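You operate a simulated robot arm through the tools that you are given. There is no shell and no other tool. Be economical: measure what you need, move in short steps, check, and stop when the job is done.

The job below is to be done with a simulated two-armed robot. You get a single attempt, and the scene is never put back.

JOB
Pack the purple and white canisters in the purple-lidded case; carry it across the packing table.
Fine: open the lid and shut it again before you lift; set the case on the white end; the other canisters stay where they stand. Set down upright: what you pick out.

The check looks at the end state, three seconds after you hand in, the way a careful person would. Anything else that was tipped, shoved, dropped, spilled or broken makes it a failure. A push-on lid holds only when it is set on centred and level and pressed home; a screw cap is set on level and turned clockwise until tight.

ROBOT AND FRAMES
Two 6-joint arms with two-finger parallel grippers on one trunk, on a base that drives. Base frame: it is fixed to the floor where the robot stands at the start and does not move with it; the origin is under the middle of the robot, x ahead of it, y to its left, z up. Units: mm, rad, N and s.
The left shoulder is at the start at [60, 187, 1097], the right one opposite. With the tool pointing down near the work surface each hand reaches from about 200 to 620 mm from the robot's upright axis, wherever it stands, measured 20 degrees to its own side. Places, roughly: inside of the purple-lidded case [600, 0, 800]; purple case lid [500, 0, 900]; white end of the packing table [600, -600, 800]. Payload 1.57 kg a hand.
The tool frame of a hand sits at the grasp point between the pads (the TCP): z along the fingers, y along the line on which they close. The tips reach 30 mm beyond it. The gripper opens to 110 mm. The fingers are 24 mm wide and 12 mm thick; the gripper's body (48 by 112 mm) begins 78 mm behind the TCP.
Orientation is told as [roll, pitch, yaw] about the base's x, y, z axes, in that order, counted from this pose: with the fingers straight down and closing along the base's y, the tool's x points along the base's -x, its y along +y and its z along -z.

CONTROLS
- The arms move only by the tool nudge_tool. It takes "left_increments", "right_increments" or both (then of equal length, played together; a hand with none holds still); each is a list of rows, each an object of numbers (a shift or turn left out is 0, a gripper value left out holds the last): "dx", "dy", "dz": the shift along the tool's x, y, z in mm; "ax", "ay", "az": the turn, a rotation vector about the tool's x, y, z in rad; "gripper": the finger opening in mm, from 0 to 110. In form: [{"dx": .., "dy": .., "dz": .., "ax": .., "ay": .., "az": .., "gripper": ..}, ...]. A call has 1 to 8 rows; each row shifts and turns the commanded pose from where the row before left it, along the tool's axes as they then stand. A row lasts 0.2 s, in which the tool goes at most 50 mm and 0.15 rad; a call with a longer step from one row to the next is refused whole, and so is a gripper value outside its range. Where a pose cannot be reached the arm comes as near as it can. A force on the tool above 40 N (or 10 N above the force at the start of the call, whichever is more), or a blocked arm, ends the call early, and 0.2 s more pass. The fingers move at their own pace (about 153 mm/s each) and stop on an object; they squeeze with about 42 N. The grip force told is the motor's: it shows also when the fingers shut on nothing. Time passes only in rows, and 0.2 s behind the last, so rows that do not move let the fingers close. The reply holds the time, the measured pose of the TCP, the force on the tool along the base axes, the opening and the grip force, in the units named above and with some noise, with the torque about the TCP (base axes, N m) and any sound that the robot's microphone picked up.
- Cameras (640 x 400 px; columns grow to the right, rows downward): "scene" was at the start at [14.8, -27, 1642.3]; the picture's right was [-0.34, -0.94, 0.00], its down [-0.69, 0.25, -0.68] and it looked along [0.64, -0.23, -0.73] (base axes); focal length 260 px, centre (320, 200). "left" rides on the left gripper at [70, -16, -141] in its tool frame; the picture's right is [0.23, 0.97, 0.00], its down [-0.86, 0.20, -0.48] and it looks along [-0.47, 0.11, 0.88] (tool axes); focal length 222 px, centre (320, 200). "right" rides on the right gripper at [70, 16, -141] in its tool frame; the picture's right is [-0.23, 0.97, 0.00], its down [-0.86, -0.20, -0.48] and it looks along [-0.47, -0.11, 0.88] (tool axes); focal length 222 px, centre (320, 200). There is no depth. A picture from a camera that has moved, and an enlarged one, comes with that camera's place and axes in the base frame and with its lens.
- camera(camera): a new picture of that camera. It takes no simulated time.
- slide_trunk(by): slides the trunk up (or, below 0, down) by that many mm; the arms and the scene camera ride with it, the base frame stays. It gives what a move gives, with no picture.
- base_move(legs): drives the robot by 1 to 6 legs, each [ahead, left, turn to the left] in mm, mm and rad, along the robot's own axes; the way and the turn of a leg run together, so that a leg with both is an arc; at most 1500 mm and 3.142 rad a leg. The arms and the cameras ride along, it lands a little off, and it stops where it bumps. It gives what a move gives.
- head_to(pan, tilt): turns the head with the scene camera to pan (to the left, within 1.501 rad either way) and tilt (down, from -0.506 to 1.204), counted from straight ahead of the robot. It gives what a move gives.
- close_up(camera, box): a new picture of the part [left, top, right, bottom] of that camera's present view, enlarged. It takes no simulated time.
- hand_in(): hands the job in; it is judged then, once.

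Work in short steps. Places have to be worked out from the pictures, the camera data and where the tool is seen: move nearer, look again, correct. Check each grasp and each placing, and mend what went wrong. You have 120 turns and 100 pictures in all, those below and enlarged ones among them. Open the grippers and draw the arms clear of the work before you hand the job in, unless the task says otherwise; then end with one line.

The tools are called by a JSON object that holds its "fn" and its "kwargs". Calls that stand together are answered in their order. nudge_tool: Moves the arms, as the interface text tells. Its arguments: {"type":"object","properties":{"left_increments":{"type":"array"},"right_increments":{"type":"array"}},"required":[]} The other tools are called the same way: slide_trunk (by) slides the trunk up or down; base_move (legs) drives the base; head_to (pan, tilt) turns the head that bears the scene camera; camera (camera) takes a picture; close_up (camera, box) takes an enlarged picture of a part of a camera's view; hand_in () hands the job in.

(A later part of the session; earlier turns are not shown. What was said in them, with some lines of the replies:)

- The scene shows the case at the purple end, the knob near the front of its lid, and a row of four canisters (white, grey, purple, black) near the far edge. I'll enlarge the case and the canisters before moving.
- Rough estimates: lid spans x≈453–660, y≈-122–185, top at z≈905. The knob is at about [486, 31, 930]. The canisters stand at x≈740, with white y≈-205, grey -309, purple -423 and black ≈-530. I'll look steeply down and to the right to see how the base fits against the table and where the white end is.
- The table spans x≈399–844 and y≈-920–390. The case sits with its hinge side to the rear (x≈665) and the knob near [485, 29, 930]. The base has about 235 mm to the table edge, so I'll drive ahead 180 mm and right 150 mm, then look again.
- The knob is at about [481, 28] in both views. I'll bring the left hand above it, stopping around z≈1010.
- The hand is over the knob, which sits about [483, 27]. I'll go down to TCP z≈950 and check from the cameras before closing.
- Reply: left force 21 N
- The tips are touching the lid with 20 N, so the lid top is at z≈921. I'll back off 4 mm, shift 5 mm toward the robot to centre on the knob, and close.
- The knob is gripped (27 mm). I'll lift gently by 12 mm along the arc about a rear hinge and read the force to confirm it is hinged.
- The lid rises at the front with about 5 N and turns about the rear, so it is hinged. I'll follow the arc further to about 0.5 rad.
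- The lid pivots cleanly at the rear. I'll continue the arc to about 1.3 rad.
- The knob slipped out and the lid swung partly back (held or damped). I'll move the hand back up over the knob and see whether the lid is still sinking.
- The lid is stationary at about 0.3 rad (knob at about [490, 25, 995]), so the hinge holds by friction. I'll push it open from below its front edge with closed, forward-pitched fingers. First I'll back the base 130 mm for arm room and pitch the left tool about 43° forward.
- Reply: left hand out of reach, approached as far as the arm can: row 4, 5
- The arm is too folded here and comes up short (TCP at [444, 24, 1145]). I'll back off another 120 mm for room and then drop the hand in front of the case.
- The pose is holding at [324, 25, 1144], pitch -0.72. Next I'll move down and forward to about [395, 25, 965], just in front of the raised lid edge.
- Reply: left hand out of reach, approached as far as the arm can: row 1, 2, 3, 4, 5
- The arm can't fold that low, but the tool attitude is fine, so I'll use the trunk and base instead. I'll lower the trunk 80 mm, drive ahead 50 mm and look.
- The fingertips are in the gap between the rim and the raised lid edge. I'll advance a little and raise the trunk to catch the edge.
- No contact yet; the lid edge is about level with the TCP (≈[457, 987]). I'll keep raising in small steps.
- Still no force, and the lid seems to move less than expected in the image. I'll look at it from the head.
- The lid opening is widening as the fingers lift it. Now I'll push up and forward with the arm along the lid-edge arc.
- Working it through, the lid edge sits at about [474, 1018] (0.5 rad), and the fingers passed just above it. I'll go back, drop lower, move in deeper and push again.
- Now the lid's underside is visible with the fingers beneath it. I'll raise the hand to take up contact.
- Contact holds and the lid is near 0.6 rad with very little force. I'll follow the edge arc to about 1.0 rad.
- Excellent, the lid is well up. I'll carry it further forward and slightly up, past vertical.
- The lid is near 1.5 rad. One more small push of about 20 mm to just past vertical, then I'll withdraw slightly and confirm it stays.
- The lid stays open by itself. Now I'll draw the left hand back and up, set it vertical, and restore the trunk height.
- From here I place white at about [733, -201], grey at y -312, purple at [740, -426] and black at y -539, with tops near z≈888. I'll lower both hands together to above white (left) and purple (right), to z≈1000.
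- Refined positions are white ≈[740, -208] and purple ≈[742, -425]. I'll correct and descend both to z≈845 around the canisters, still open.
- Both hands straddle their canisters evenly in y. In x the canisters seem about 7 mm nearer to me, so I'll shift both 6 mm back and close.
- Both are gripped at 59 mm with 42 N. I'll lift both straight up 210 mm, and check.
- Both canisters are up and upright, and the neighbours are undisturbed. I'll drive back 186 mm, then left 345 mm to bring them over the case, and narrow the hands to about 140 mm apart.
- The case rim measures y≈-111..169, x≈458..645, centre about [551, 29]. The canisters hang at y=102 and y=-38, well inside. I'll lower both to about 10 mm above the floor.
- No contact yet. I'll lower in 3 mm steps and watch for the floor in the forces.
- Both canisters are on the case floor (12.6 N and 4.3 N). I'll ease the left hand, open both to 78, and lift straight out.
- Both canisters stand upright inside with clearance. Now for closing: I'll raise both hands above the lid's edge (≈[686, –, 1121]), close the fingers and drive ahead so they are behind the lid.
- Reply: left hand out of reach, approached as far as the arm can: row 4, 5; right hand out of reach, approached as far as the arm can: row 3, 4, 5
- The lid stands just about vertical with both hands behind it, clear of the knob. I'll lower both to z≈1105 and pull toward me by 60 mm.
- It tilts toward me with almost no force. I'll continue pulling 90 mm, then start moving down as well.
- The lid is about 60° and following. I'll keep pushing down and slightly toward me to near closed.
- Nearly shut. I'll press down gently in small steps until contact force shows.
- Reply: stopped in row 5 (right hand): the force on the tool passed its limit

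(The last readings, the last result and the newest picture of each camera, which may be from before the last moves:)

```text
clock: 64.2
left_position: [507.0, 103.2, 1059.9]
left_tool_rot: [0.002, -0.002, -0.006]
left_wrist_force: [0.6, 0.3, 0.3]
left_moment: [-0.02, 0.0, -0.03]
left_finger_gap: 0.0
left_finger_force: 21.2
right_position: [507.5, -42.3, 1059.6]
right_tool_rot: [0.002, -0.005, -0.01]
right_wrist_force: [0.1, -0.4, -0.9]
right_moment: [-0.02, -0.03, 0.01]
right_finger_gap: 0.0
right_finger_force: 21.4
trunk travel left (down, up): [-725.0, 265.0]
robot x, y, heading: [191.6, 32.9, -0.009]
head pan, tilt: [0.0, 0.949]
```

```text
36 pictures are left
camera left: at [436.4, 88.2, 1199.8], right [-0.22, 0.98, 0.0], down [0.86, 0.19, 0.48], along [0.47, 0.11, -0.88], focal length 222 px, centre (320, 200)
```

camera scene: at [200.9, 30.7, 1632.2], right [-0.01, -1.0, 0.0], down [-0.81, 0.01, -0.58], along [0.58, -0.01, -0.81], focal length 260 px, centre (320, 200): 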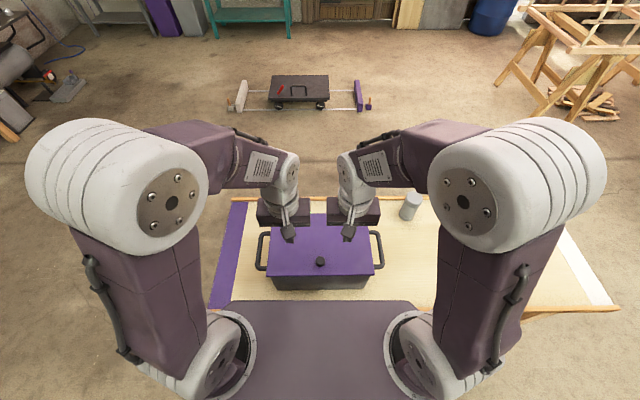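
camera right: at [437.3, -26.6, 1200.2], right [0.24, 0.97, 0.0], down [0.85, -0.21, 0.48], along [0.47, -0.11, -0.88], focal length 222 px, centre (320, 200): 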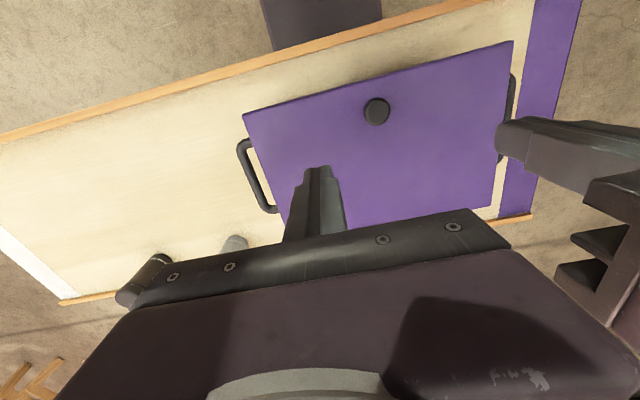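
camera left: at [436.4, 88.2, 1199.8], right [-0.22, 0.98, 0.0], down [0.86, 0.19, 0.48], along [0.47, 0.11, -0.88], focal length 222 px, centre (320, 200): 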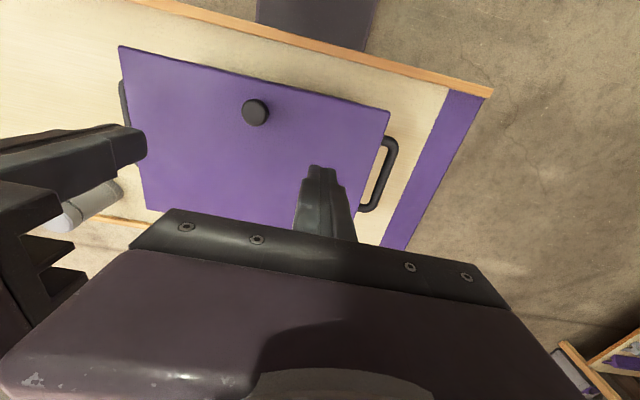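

The lid is shut and level. Next are the handles: bars at about y≈221 (left) and y≈-166 (right), x≈551, z≈865. I'll back the base 70 mm for posture and bring both hands above the bars to check.

{"fn": "base_move", "kwargs": {"legs": [[-70, 0, 0]]}}

{"fn": "nudge_tool", "kwargs": {"left_increments": [{"dx": -23, "dy": 23.6, "dz": 10, "gripper": 50}, {"dx": -23, "dy": 23.6, "dz": 10}, {"dx": -23, "dy": 23.6, "dz": 10}, {"dx": -23, "dy": 23.6, "dz": 10}, {"dx": -22, "dy": 23.6, "dz": 10}], "right_increments": [{"dx": -23, "dy": -24.8, "dz": 10, "gripper": 50}, {"dx": -23, "dy": -24.8, "dz": 10}, {"dx": -23, "dy": -24.8, "dz": 10}, {"dx": -23, "dy": -24.8, "dz": 10}, {"dx": -22, "dy": -24.8, "dz": 10}]}}

{"fn": "camera", "kwargs": {"camera": "left"}}

{"fn": "camera", "kwargs": {"camera": "right"}}

{"fn": "close_up", "kwargs": {"camera": "scene", "box": [220, 150, 420, 290]}}

```text
clock: 65.2
left_position: [438.8, 103.3, 1057.6]
left_tool_rot: [0.002, 0.0, -0.008]
left_wrist_force: [1.1, 0.6, 0.1]
left_moment: [0.0, 0.02, 0.01]
left_finger_gap: 0.0
left_finger_force: 21.4
right_position: [441.0, -41.8, 1058.0]
right_tool_rot: [0.0, -0.004, -0.011]
right_wrist_force: [0.7, 0.4, -1.1]
right_moment: [0.0, 0.02, 0.04]
right_finger_gap: 0.0
right_finger_force: 21.2
trunk travel left (down, up): [-725.0, 265.0]
robot x, y, heading: [123.1, 33.6, -0.006]
head pan, tilt: [0.0, 0.949]
```

```text
clock: 66.4
left_position: [554.2, 219.3, 1008.1]
left_tool_rot: [0.001, -0.001, -0.008]
left_wrist_force: [-0.1, 0.0, -0.1]
left_moment: [0.01, 0.05, -0.01]
left_finger_gap: 49.9
left_finger_force: 0.0
right_position: [553.4, -165.5, 1008.6]
right_tool_rot: [0.002, -0.004, -0.011]
right_wrist_force: [0.2, 0.0, 0.9]
right_moment: [-0.02, -0.02, 0.02]
right_finger_gap: 50.1
right_finger_force: 0.0
trunk travel left (down, up): [-725.0, 265.0]
robot x, y, heading: [120.1, 32.2, -0.016]
head pan, tilt: [0.0, 0.949]
```

```text
35 pictures are left
camera left: at [484.5, 205.1, 1148.8], right [-0.22, 0.98, 0.0], down [0.86, 0.19, 0.48], along [0.47, 0.11, -0.88], focal length 222 px, centre (320, 200)
```

left: 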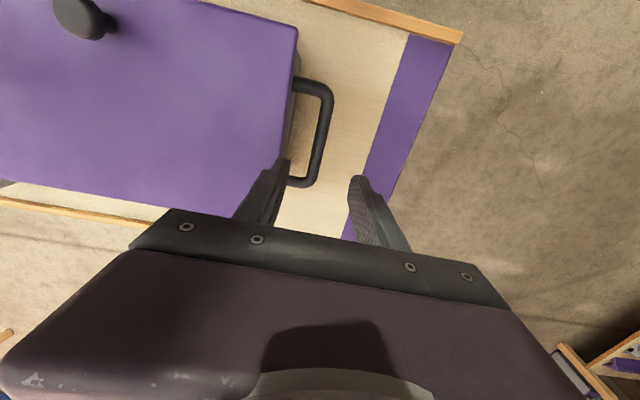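

```text
34 pictures are left
camera right: at [482.0, -150.8, 1149.4], right [0.24, 0.97, 0.0], down [0.85, -0.21, 0.48], along [0.47, -0.11, -0.88], focal length 222 px, centre (320, 200)
```

right: 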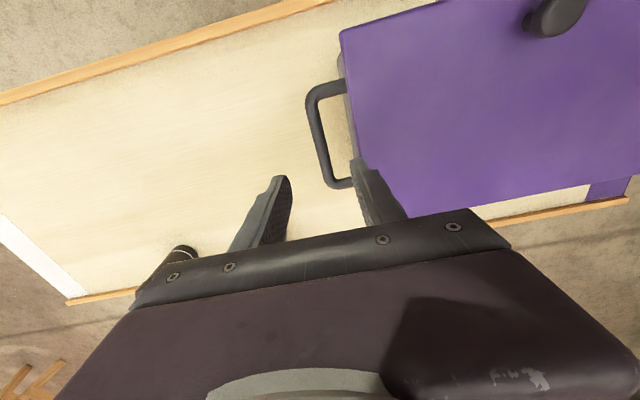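

```text
2.86 times, centred on (320, 220) of scene
camera zoom: at [134.7, 31.2, 1632.3], right [-0.01, -1.0, 0.0], down [-0.81, 0.01, -0.58], along [0.58, -0.01, -0.81], focal length 743 px, centre (320, 143)
```

zoom: 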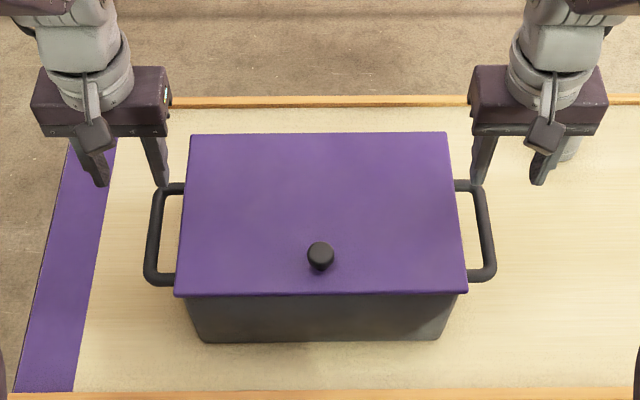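

Bars are at y≈222 and y≈-165 with the lid edge at y≈182/-125. An opening of 40 keeps the inner fingers about 7 mm clear of both. I'll narrow, adjust and descend to z≈945, then look.

{"fn": "nudge_tool", "kwargs": {"left_increments": [{"dx": 6, "dy": 2, "gripper": 40}, {"dz": 20}, {"dz": 22}, {"dz": 21}], "right_increments": [{"dx": 6, "gripper": 40}, {"dz": 20}, {"dz": 22}, {"dz": 21}]}}

{"fn": "camera", "kwargs": {"camera": "left"}}

{"fn": "camera", "kwargs": {"camera": "right"}}

{"fn": "close_up", "kwargs": {"camera": "scene", "box": [220, 150, 420, 290]}}

```text
clock: 67.4
left_position: [546.9, 223.3, 945.9]
left_tool_rot: [0.0, -0.001, -0.006]
left_wrist_force: [0.2, -0.4, 0.7]
left_moment: [0.01, 0.01, 0.01]
left_finger_gap: 40.0
left_finger_force: 0.0
right_position: [546.0, -166.6, 945.1]
right_tool_rot: [0.0, -0.005, -0.01]
right_wrist_force: [0.1, -0.4, 0.6]
right_moment: [0.02, 0.02, 0.01]
right_finger_gap: 40.1
right_finger_force: 0.0
trunk travel left (down, up): [-725.0, 265.0]
robot x, y, heading: [119.7, 29.9, -0.009]
head pan, tilt: [0.0, 0.949]
```

```text
32 pictures are left
camera left: at [476.8, 207.9, 1086.5], right [-0.22, 0.98, 0.0], down [0.86, 0.19, 0.48], along [0.47, 0.11, -0.88], focal length 222 px, centre (320, 200)
```

left: 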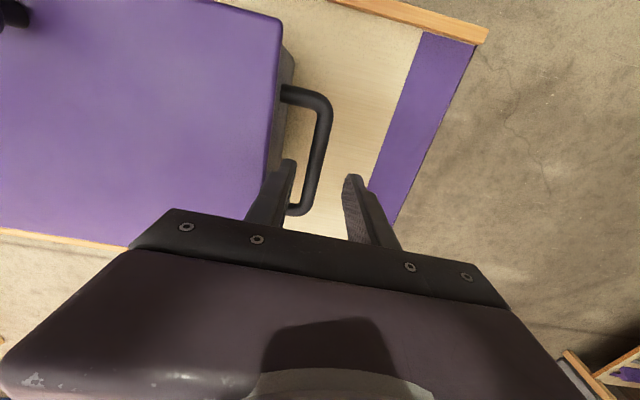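

```text
31 pictures are left
camera right: at [475.1, -150.3, 1086.5], right [0.24, 0.97, 0.0], down [0.85, -0.21, 0.48], along [0.47, -0.11, -0.88], focal length 222 px, centre (320, 200)
```

right: 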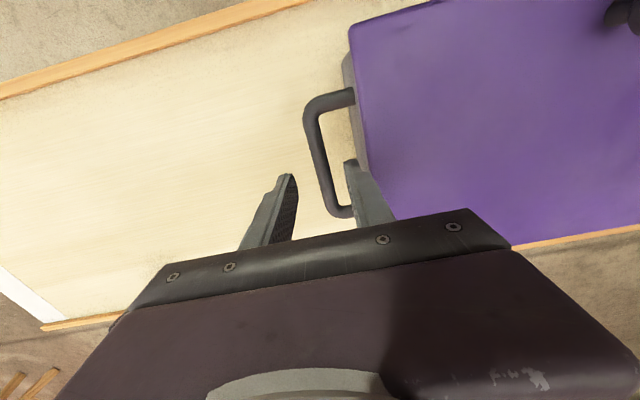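

```text
2.86 times, centred on (320, 220) of scene
camera zoom: at [133.5, 31.3, 1632.4], right [-0.01, -1.0, 0.0], down [-0.81, 0.01, -0.58], along [0.58, -0.01, -0.81], focal length 743 px, centre (320, 143)
```

zoom: 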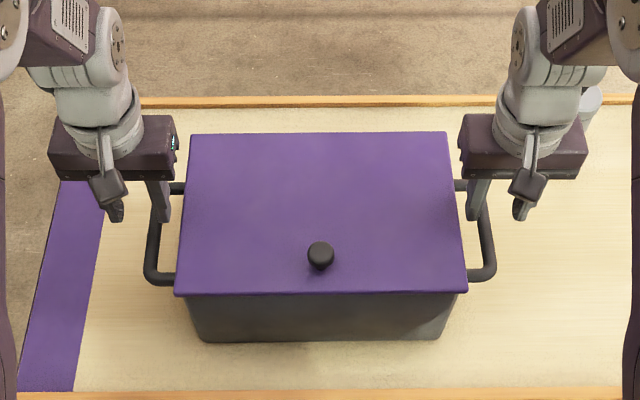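

Bars lie at y≈218 and -163 (x 497–600). I'll shift both hands 3 mm inward and descend to z≈878 in small steps.

{"fn": "nudge_tool", "kwargs": {"left_increments": [{"dy": -3}, {"dz": 12}, {"dz": 14}, {"dz": 14}, {"dz": 14}, {"dz": 13}], "right_increments": [{"dy": 3}, {"dz": 12}, {"dz": 14}, {"dz": 14}, {"dz": 14}, {"dz": 13}]}}

{"fn": "camera", "kwargs": {"camera": "left"}}

{"fn": "camera", "kwargs": {"camera": "right"}}

```text
clock: 68.8
left_position: [547.7, 221.1, 877.1]
left_tool_rot: [0.001, -0.001, -0.009]
left_wrist_force: [0.5, 0.1, -0.6]
left_moment: [0.0, 0.01, 0.01]
left_finger_gap: 40.1
left_finger_force: 0.1
right_position: [547.7, -162.7, 877.8]
right_tool_rot: [0.001, -0.005, -0.012]
right_wrist_force: [-0.5, -0.5, 0.1]
right_moment: [-0.02, 0.02, 0.01]
right_finger_gap: 40.0
right_finger_force: 0.0
trunk travel left (down, up): [-725.0, 265.0]
robot x, y, heading: [116.0, 34.1, -0.007]
head pan, tilt: [0.0, 0.949]
```

```text
29 pictures are left
camera left: at [477.2, 206.2, 1018.4], right [-0.22, 0.98, 0.0], down [0.86, 0.19, 0.48], along [0.47, 0.11, -0.88], focal length 222 px, centre (320, 200)
```

left: 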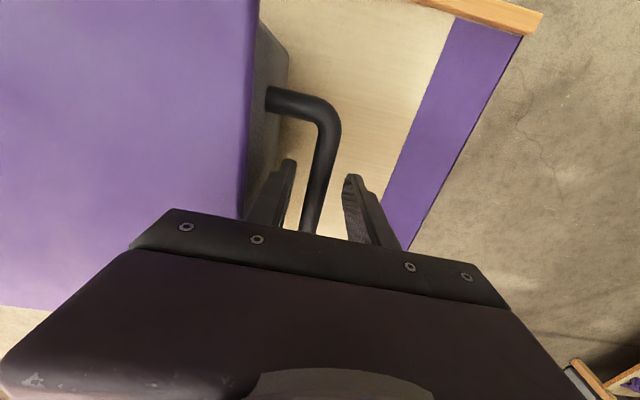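

```text
28 pictures are left
camera right: at [476.4, -146.9, 1020.0], right [0.24, 0.97, 0.0], down [0.85, -0.21, 0.48], along [0.47, -0.11, -0.88], focal length 222 px, centre (320, 200)
```

right: 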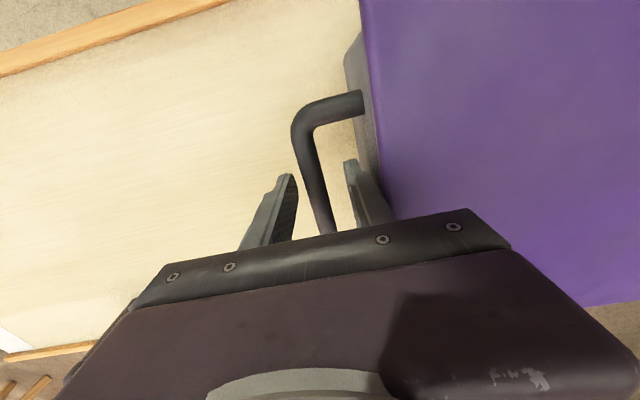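

Each bar sits between its fingers. Closing both grippers.

{"fn": "nudge_tool", "kwargs": {"left_increments": [{"gripper": 0}, {}, {}], "right_increments": [{"gripper": 0}, {}, {}]}}

{"fn": "slide_trunk", "kwargs": {"by": 8}}

```text
clock: 69.6
left_position: [548.3, 222.6, 878.1]
left_tool_rot: [0.003, -0.001, -0.006]
left_wrist_force: [2.5, 17.0, 0.7]
left_moment: [0.19, 0.0, 0.42]
left_finger_gap: 15.5
left_finger_force: 30.9
right_position: [546.6, -162.3, 878.5]
right_tool_rot: [-0.001, -0.005, -0.012]
right_wrist_force: [-2.1, -17.5, 0.8]
right_moment: [-0.2, -0.52, 0.56]
right_finger_gap: 15.5
right_finger_force: 30.8
trunk travel left (down, up): [-725.0, 265.0]
robot x, y, heading: [119.1, 29.3, -0.007]
head pan, tilt: [0.0, 0.949]
```

```text
clock: 70.1
left_position: [549.0, 223.3, 885.7]
left_tool_rot: [0.002, 0.0, -0.008]
left_wrist_force: [2.6, 24.8, -5.5]
left_moment: [0.31, 0.12, 0.42]
left_finger_gap: 15.7
left_finger_force: 30.7
right_position: [547.1, -162.4, 886.9]
right_tool_rot: [0.001, -0.003, -0.01]
right_wrist_force: [-1.9, -25.3, -5.6]
right_moment: [-0.34, 0.05, 0.55]
right_finger_gap: 15.4
right_finger_force: 31.3
trunk travel left (down, up): [-733.0, 257.0]
robot x, y, heading: [118.4, 36.1, -0.008]
head pan, tilt: [0.0, 0.949]
```

Both hold the bars (15.5 mm). There is an inward squeeze of about 25 N between the hands, so I'll relax each outward 2 mm, then lift further and check.

{"fn": "nudge_tool", "kwargs": {"left_increments": [{"dy": 1}, {"dy": 1}], "right_increments": [{"dy": -1}, {"dy": -1}]}}

{"fn": "slide_trunk", "kwargs": {"by": 15}}

{"fn": "camera", "kwargs": {"camera": "scene"}}

```text
clock: 70.7
left_position: [548.3, 223.1, 886.8]
left_tool_rot: [0.0, 0.001, -0.006]
left_wrist_force: [2.4, -15.4, -5.8]
left_moment: [-0.23, -0.08, 0.42]
left_finger_gap: 15.5
left_finger_force: 30.6
right_position: [546.9, -162.5, 886.7]
right_tool_rot: [0.001, -0.003, -0.007]
right_wrist_force: [-3.3, 16.4, -5.7]
right_moment: [0.18, 0.31, 0.52]
right_finger_gap: 15.7
right_finger_force: 31.5
trunk travel left (down, up): [-733.0, 257.0]
robot x, y, heading: [119.5, 31.5, -0.009]
head pan, tilt: [0.0, 0.949]
```

```text
clock: 71.4
left_position: [548.0, 222.6, 899.8]
left_tool_rot: [0.002, 0.001, -0.005]
left_wrist_force: [1.7, -2.2, -5.3]
left_moment: [-0.06, 0.51, 0.3]
left_finger_gap: 15.6
left_finger_force: 31.5
right_position: [547.5, -163.9, 902.2]
right_tool_rot: [0.002, -0.002, -0.01]
right_wrist_force: [-2.5, 2.3, -6.3]
right_moment: [0.05, -0.34, 0.38]
right_finger_gap: 15.6
right_finger_force: 31.4
trunk travel left (down, up): [-749.0, 241.0]
robot x, y, heading: [120.1, 31.0, -0.015]
head pan, tilt: [0.0, 0.949]
stopped: the force on the tool passed its limit (the readings are from after the stop); the commanded pose is now the measured one
```

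```text
27 pictures are left
camera scene: at [134.5, 31.2, 1655.9], right [-0.01, -1.0, 0.0], down [-0.81, 0.01, -0.58], along [0.58, -0.01, -0.81], focal length 260 px, centre (320, 200)
```

scene: 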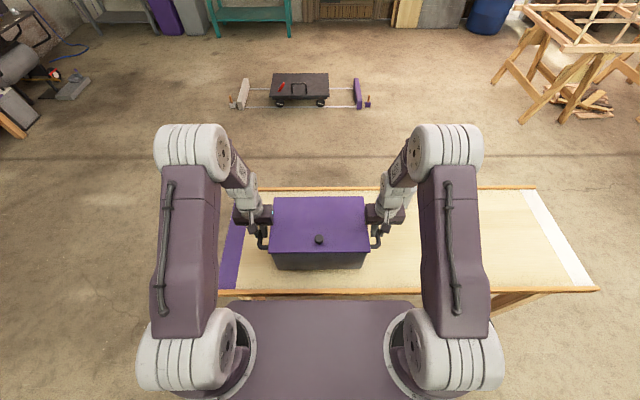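

The forces relaxed to about 2 N sideways and 5.8 N down on each hand, so the case seems carried (about 1.2 kg). I'll lift another 25 mm and verify that it's off the table.

{"fn": "slide_trunk", "kwargs": {"by": 25}}

{"fn": "close_up", "kwargs": {"camera": "scene", "box": [220, 170, 420, 310]}}

```text
clock: 72.1
left_position: [548.7, 222.3, 925.8]
left_tool_rot: [0.0, 0.001, -0.006]
left_wrist_force: [1.5, -3.5, -5.7]
left_moment: [-0.05, 0.19, 0.37]
left_finger_gap: 15.6
left_finger_force: 31.5
right_position: [546.7, -163.6, 927.8]
right_tool_rot: [0.001, -0.001, -0.01]
right_wrist_force: [-1.8, 4.6, -5.5]
right_moment: [0.07, -0.02, 0.45]
right_finger_gap: 15.5
right_finger_force: 31.2
trunk travel left (down, up): [-774.0, 216.0]
robot x, y, heading: [120.4, 31.7, -0.013]
head pan, tilt: [0.0, 0.949]
```

```text
2.86 times, centred on (320, 240) of scene
camera zoom: at [134.4, 31.2, 1680.9], right [-0.01, -1.0, 0.0], down [-0.81, 0.01, -0.58], along [0.58, -0.01, -0.81], focal length 743 px, centre (320, 86)
```

zoom: 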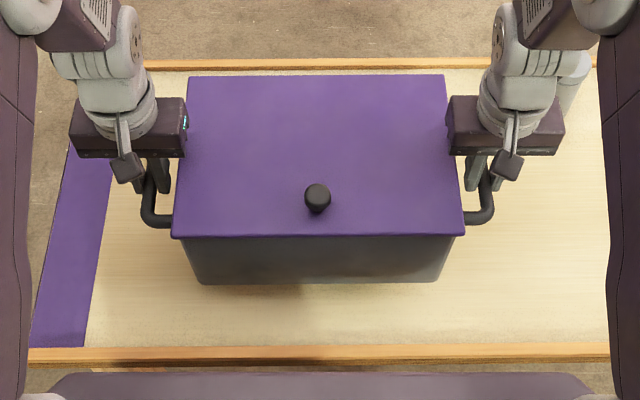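

The case hangs level above the table with the lid shut. Target centre is y≈-660 on the white end, a shift of -690 mm. I'll drive right 350 mm first and check the clearance to the canisters.

{"fn": "base_move", "kwargs": {"legs": [[0, -350, 0]]}}

{"fn": "camera", "kwargs": {"camera": "scene"}}

```text
clock: 74.4
left_position: [544.9, -127.7, 924.5]
left_tool_rot: [0.0, 0.001, -0.015]
left_wrist_force: [2.2, -10.9, -5.4]
left_moment: [-0.11, -0.06, 0.42]
left_finger_gap: 15.3
left_finger_force: 31.3
right_position: [540.3, -513.6, 926.6]
right_tool_rot: [0.001, -0.004, -0.016]
right_wrist_force: [-1.4, 10.8, -5.7]
right_moment: [0.14, 0.23, 0.47]
right_finger_gap: 15.6
right_finger_force: 30.9
trunk travel left (down, up): [-774.0, 216.0]
robot x, y, heading: [114.1, -314.1, -0.02]
head pan, tilt: [0.0, 0.949]
```

```text
25 pictures are left
camera scene: at [129.1, -315.2, 1680.8], right [-0.02, -1.0, 0.0], down [-0.81, 0.01, -0.58], along [0.58, -0.01, -0.81], focal length 260 px, centre (320, 200)
```

scene: 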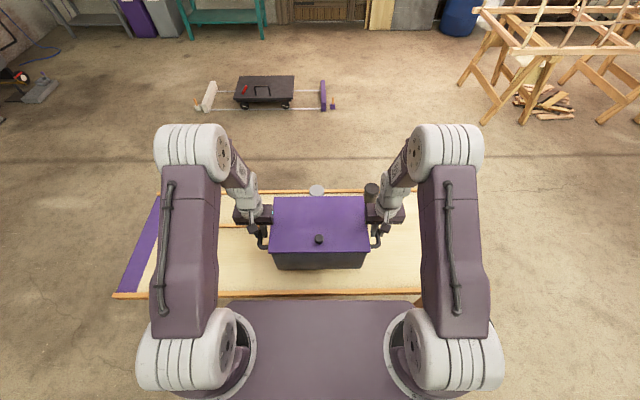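

The case passes well in front of the canisters. I'll continue 340 mm to the right.

{"fn": "base_move", "kwargs": {"legs": [[0, -340, 0]]}}

{"fn": "camera", "kwargs": {"camera": "scene"}}

```text
clock: 76.6
left_position: [539.1, -470.2, 926.6]
left_tool_rot: [-0.002, 0.001, -0.014]
left_wrist_force: [1.6, -2.8, -5.6]
left_moment: [-0.08, -0.19, 0.4]
left_finger_gap: 15.9
left_finger_force: 31.3
right_position: [534.0, -856.4, 927.3]
right_tool_rot: [0.002, -0.004, -0.016]
right_wrist_force: [-2.1, 2.7, -7.0]
right_moment: [0.05, 0.34, 0.47]
right_finger_gap: 15.5
right_finger_force: 31.5
trunk travel left (down, up): [-774.0, 216.0]
robot x, y, heading: [107.4, -655.9, -0.02]
head pan, tilt: [0.0, 0.949]
```

```text
24 pictures are left
camera scene: at [123.0, -657.9, 1680.8], right [-0.02, -1.0, 0.0], down [-0.81, 0.01, -0.58], along [0.58, -0.01, -0.81], focal length 260 px, centre (320, 200)
```

scene: 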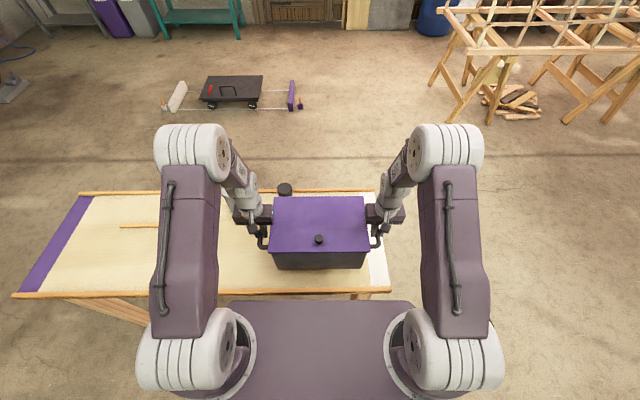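

The case is over the white end (centre y≈-663; table ends near y≈-905). I notice a wooden strip on the table where the case stood, so I'll enlarge it.

{"fn": "close_up", "kwargs": {"camera": "scene", "box": [0, 170, 180, 310]}}

{"fn": "close_up", "kwargs": {"camera": "scene", "box": [220, 170, 420, 310]}}

```text
2.86 times, centred on (90, 240) of scene
camera zoom: at [123.0, -657.9, 1680.8], right [-0.02, -1.0, 0.0], down [-0.81, 0.01, -0.58], along [0.58, -0.01, -0.81], focal length 743 px, centre (977, 86)
```

zoom: 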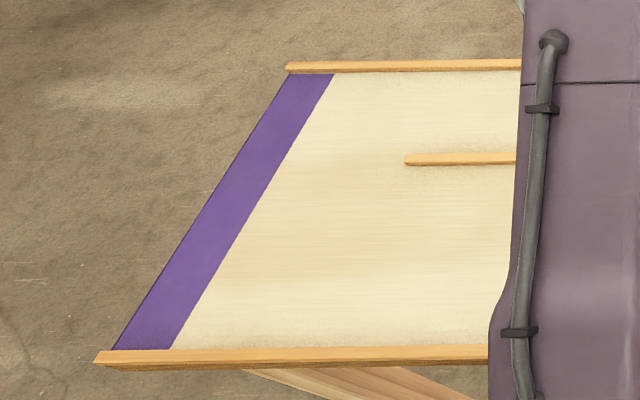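

```text
2.86 times, centred on (320, 240) of scene
camera zoom: at [123.0, -657.9, 1680.8], right [-0.02, -1.0, 0.0], down [-0.81, 0.01, -0.58], along [0.58, -0.01, -0.81], focal length 743 px, centre (320, 86)
```

zoom: 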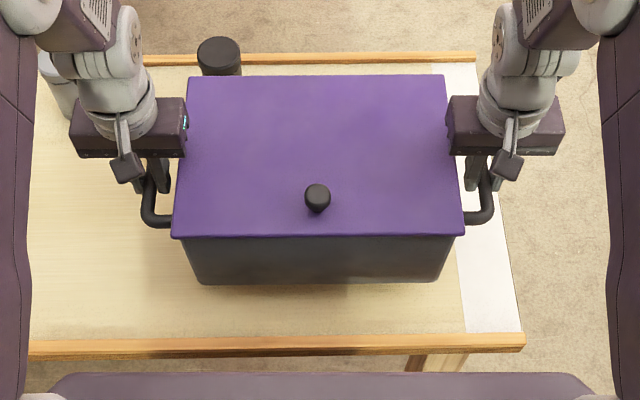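

That strip is a fixed batten that was hidden behind the case, so nothing was disturbed. The case is well placed here, with the black canister ~65 mm behind it. I'll lower the trunk 40 mm, then ease down.

{"fn": "slide_trunk", "kwargs": {"by": -40}}

{"fn": "slide_trunk", "kwargs": {"by": -6}}

```text
clock: 77.5
left_position: [540.4, -469.7, 885.4]
left_tool_rot: [0.0, 0.0, -0.014]
left_wrist_force: [2.0, 0.0, -6.7]
left_moment: [0.03, 0.27, 0.31]
left_finger_gap: 15.4
left_finger_force: 30.9
right_position: [534.0, -857.5, 886.4]
right_tool_rot: [0.001, -0.003, -0.015]
right_wrist_force: [-1.4, 1.3, -4.7]
right_moment: [-0.01, -0.11, 0.41]
right_finger_gap: 15.2
right_finger_force: 30.6
trunk travel left (down, up): [-734.0, 256.0]
robot x, y, heading: [106.7, -661.0, -0.018]
head pan, tilt: [0.0, 0.949]
```

```text
clock: 78.0
left_position: [539.0, -471.7, 878.4]
left_tool_rot: [0.0, -0.001, -0.015]
left_wrist_force: [2.3, -0.1, -5.4]
left_moment: [0.0, -0.03, 0.31]
left_finger_gap: 15.6
left_finger_force: 31.0
right_position: [535.1, -856.6, 881.8]
right_tool_rot: [0.0, -0.001, -0.016]
right_wrist_force: [-2.2, 0.7, -5.1]
right_moment: [0.02, 0.16, 0.36]
right_finger_gap: 15.6
right_finger_force: 31.3
trunk travel left (down, up): [-728.0, 262.0]
robot x, y, heading: [109.1, -665.0, -0.023]
head pan, tilt: [0.0, 0.949]
```

{"fn": "slide_trunk", "kwargs": {"by": -2}}

{"fn": "slide_trunk", "kwargs": {"by": -2}}

```text
clock: 78.5
left_position: [538.4, -471.2, 878.3]
left_tool_rot: [0.0, -0.001, -0.013]
left_wrist_force: [2.2, -0.7, -4.8]
left_moment: [-0.01, -0.16, 0.34]
left_finger_gap: 15.4
left_finger_force: 31.2
right_position: [533.2, -856.8, 878.5]
right_tool_rot: [0.001, -0.004, -0.016]
right_wrist_force: [-1.9, 0.7, -4.4]
right_moment: [0.05, 0.19, 0.38]
right_finger_gap: 15.5
right_finger_force: 31.6
trunk travel left (down, up): [-726.0, 264.0]
robot x, y, heading: [107.8, -655.7, -0.022]
head pan, tilt: [0.0, 0.949]
```

```text
clock: 79.1
left_position: [539.6, -470.4, 877.8]
left_tool_rot: [-0.001, -0.005, -0.017]
left_wrist_force: [5.1, -1.5, 11.7]
left_moment: [-0.04, 0.66, 0.31]
left_finger_gap: 15.5
left_finger_force: 31.2
right_position: [533.3, -856.9, 878.8]
right_tool_rot: [0.002, -0.007, -0.016]
right_wrist_force: [0.6, 0.8, 8.7]
right_moment: [-0.02, 0.67, 0.4]
right_finger_gap: 15.8
right_finger_force: 31.3
trunk travel left (down, up): [-724.0, 266.0]
robot x, y, heading: [109.7, -656.6, -0.015]
head pan, tilt: [0.0, 0.949]
```

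The case is on the table (forces turned upward). I'll raise a hair to unload, open both to 40 and lift straight up.

{"fn": "nudge_tool", "kwargs": {"left_increments": [{"dz": -1}, {"gripper": 40}, {}, {"dz": -15}, {"dz": -30}, {"dz": -40}, {"dz": -40}, {"dz": -40}], "right_increments": [{"dz": -1}, {"gripper": 40}, {}, {"dz": -15}, {"dz": -30}, {"dz": -40}, {"dz": -40}, {"dz": -40}]}}

{"fn": "camera", "kwargs": {"camera": "scene"}}

{"fn": "camera", "kwargs": {"camera": "left"}}

```text
clock: 80.9
left_position: [535.3, -469.9, 1045.1]
left_tool_rot: [0.0, -0.001, -0.014]
left_wrist_force: [-1.4, 0.4, -0.7]
left_moment: [0.0, 0.02, 0.0]
left_finger_gap: 39.8
left_finger_force: 0.0
right_position: [531.3, -856.1, 1044.7]
right_tool_rot: [0.0, -0.004, -0.015]
right_wrist_force: [0.2, -0.2, 0.4]
right_moment: [-0.01, 0.0, 0.01]
right_finger_gap: 39.8
right_finger_force: 0.1
trunk travel left (down, up): [-724.0, 266.0]
robot x, y, heading: [104.3, -660.6, -0.02]
head pan, tilt: [0.0, 0.949]
```

```text
21 pictures are left
camera scene: at [118.9, -659.2, 1630.8], right [-0.02, -1.0, 0.0], down [-0.81, 0.01, -0.58], along [0.58, -0.01, -0.81], focal length 260 px, centre (320, 200)
```

scene: 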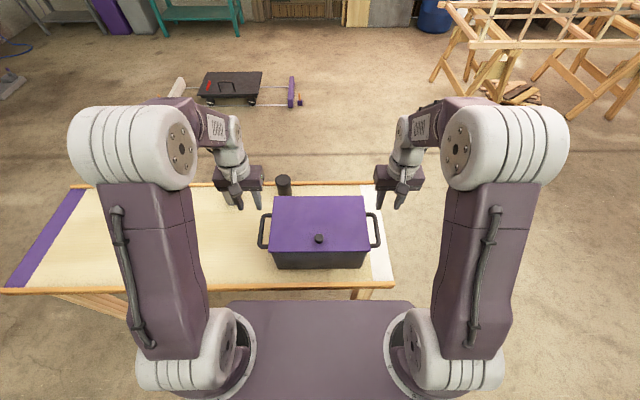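

```text
20 pictures are left
camera left: at [465.0, -485.0, 1184.5], right [-0.21, 0.98, 0.0], down [0.86, 0.19, 0.48], along [0.47, 0.1, -0.88], focal length 222 px, centre (320, 200)
```

left: 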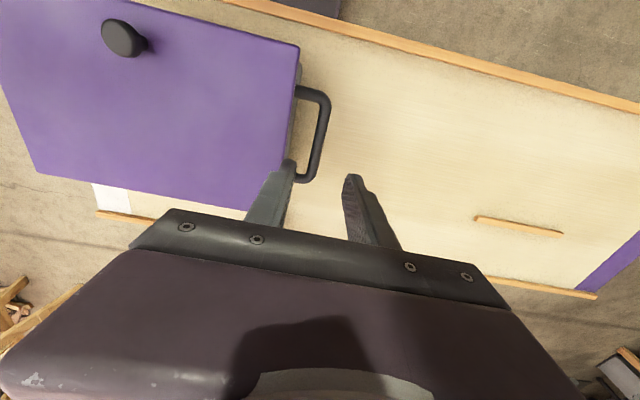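

The case stands upright and shut on the white end. I'll back the robot away 300 mm and take a last look.

{"fn": "base_move", "kwargs": {"legs": [[-300, 0, 0]]}}

{"fn": "head_to", "kwargs": {"pan": 0.15, "tilt": 0.75}}

{"fn": "camera", "kwargs": {"camera": "scene"}}

{"fn": "close_up", "kwargs": {"camera": "scene", "box": [260, 120, 460, 260]}}

```text
clock: 82.9
left_position: [230.5, -466.2, 1042.6]
left_tool_rot: [0.0, -0.001, -0.019]
left_wrist_force: [0.1, -0.6, 0.1]
left_moment: [-0.02, 0.0, -0.02]
left_finger_gap: 39.9
left_finger_force: 0.1
right_position: [226.4, -853.2, 1043.2]
right_tool_rot: [0.002, -0.004, -0.019]
right_wrist_force: [0.2, -0.3, 1.1]
right_moment: [-0.01, -0.02, 0.01]
right_finger_gap: 40.1
right_finger_force: 0.1
trunk travel left (down, up): [-724.0, 266.0]
robot x, y, heading: [-197.4, -653.8, -0.025]
head pan, tilt: [0.0, 0.949]
```

```text
clock: 83.7
left_position: [230.3, -465.6, 1041.9]
left_tool_rot: [0.0, -0.001, -0.018]
left_wrist_force: [0.5, 0.3, -0.8]
left_moment: [0.01, 0.03, 0.03]
left_finger_gap: 40.0
left_finger_force: 0.1
right_position: [224.4, -852.0, 1042.7]
right_tool_rot: [0.001, -0.006, -0.02]
right_wrist_force: [1.1, 0.1, -0.5]
right_moment: [-0.02, -0.02, 0.0]
right_finger_gap: 40.0
right_finger_force: 0.0
trunk travel left (down, up): [-724.0, 266.0]
robot x, y, heading: [-195.4, -654.0, -0.022]
head pan, tilt: [0.15, 0.75]
```

```text
19 pictures are left
camera scene: at [-177.8, -641.2, 1646.4], right [0.13, -0.99, 0.0], down [-0.68, -0.09, -0.73], along [0.73, 0.09, -0.68], focal length 260 px, centre (320, 200)
```

scene: 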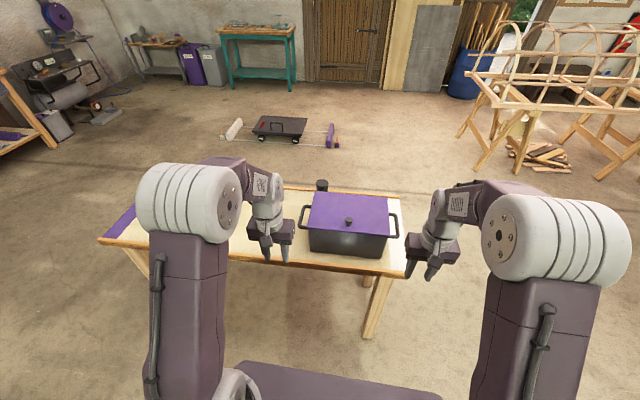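

```text
2.86 times, centred on (360, 190) of scene
camera zoom: at [-177.8, -641.2, 1646.4], right [0.13, -0.99, 0.0], down [-0.68, -0.09, -0.73], along [0.73, 0.09, -0.68], focal length 743 px, centre (206, 229)
```

zoom: 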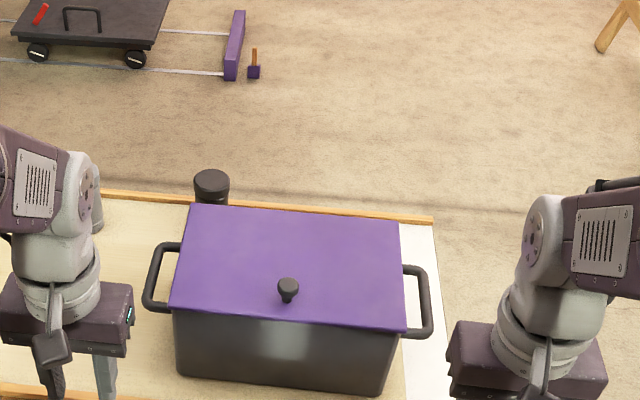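

The case stands shut and level on the white end, the grey and black canisters are in place, and the arms are clear with grippers open. Handing in.

{"fn": "hand_in", "kwargs": {}}

```text
The job is handed in.
```

I packed the purple and white canisters upright in the purple-lidded case, shut the lid and set the case on the white end of the table. The grey and black canisters still stand where they were, but I didn't reopen the lid to check inside after the carry.
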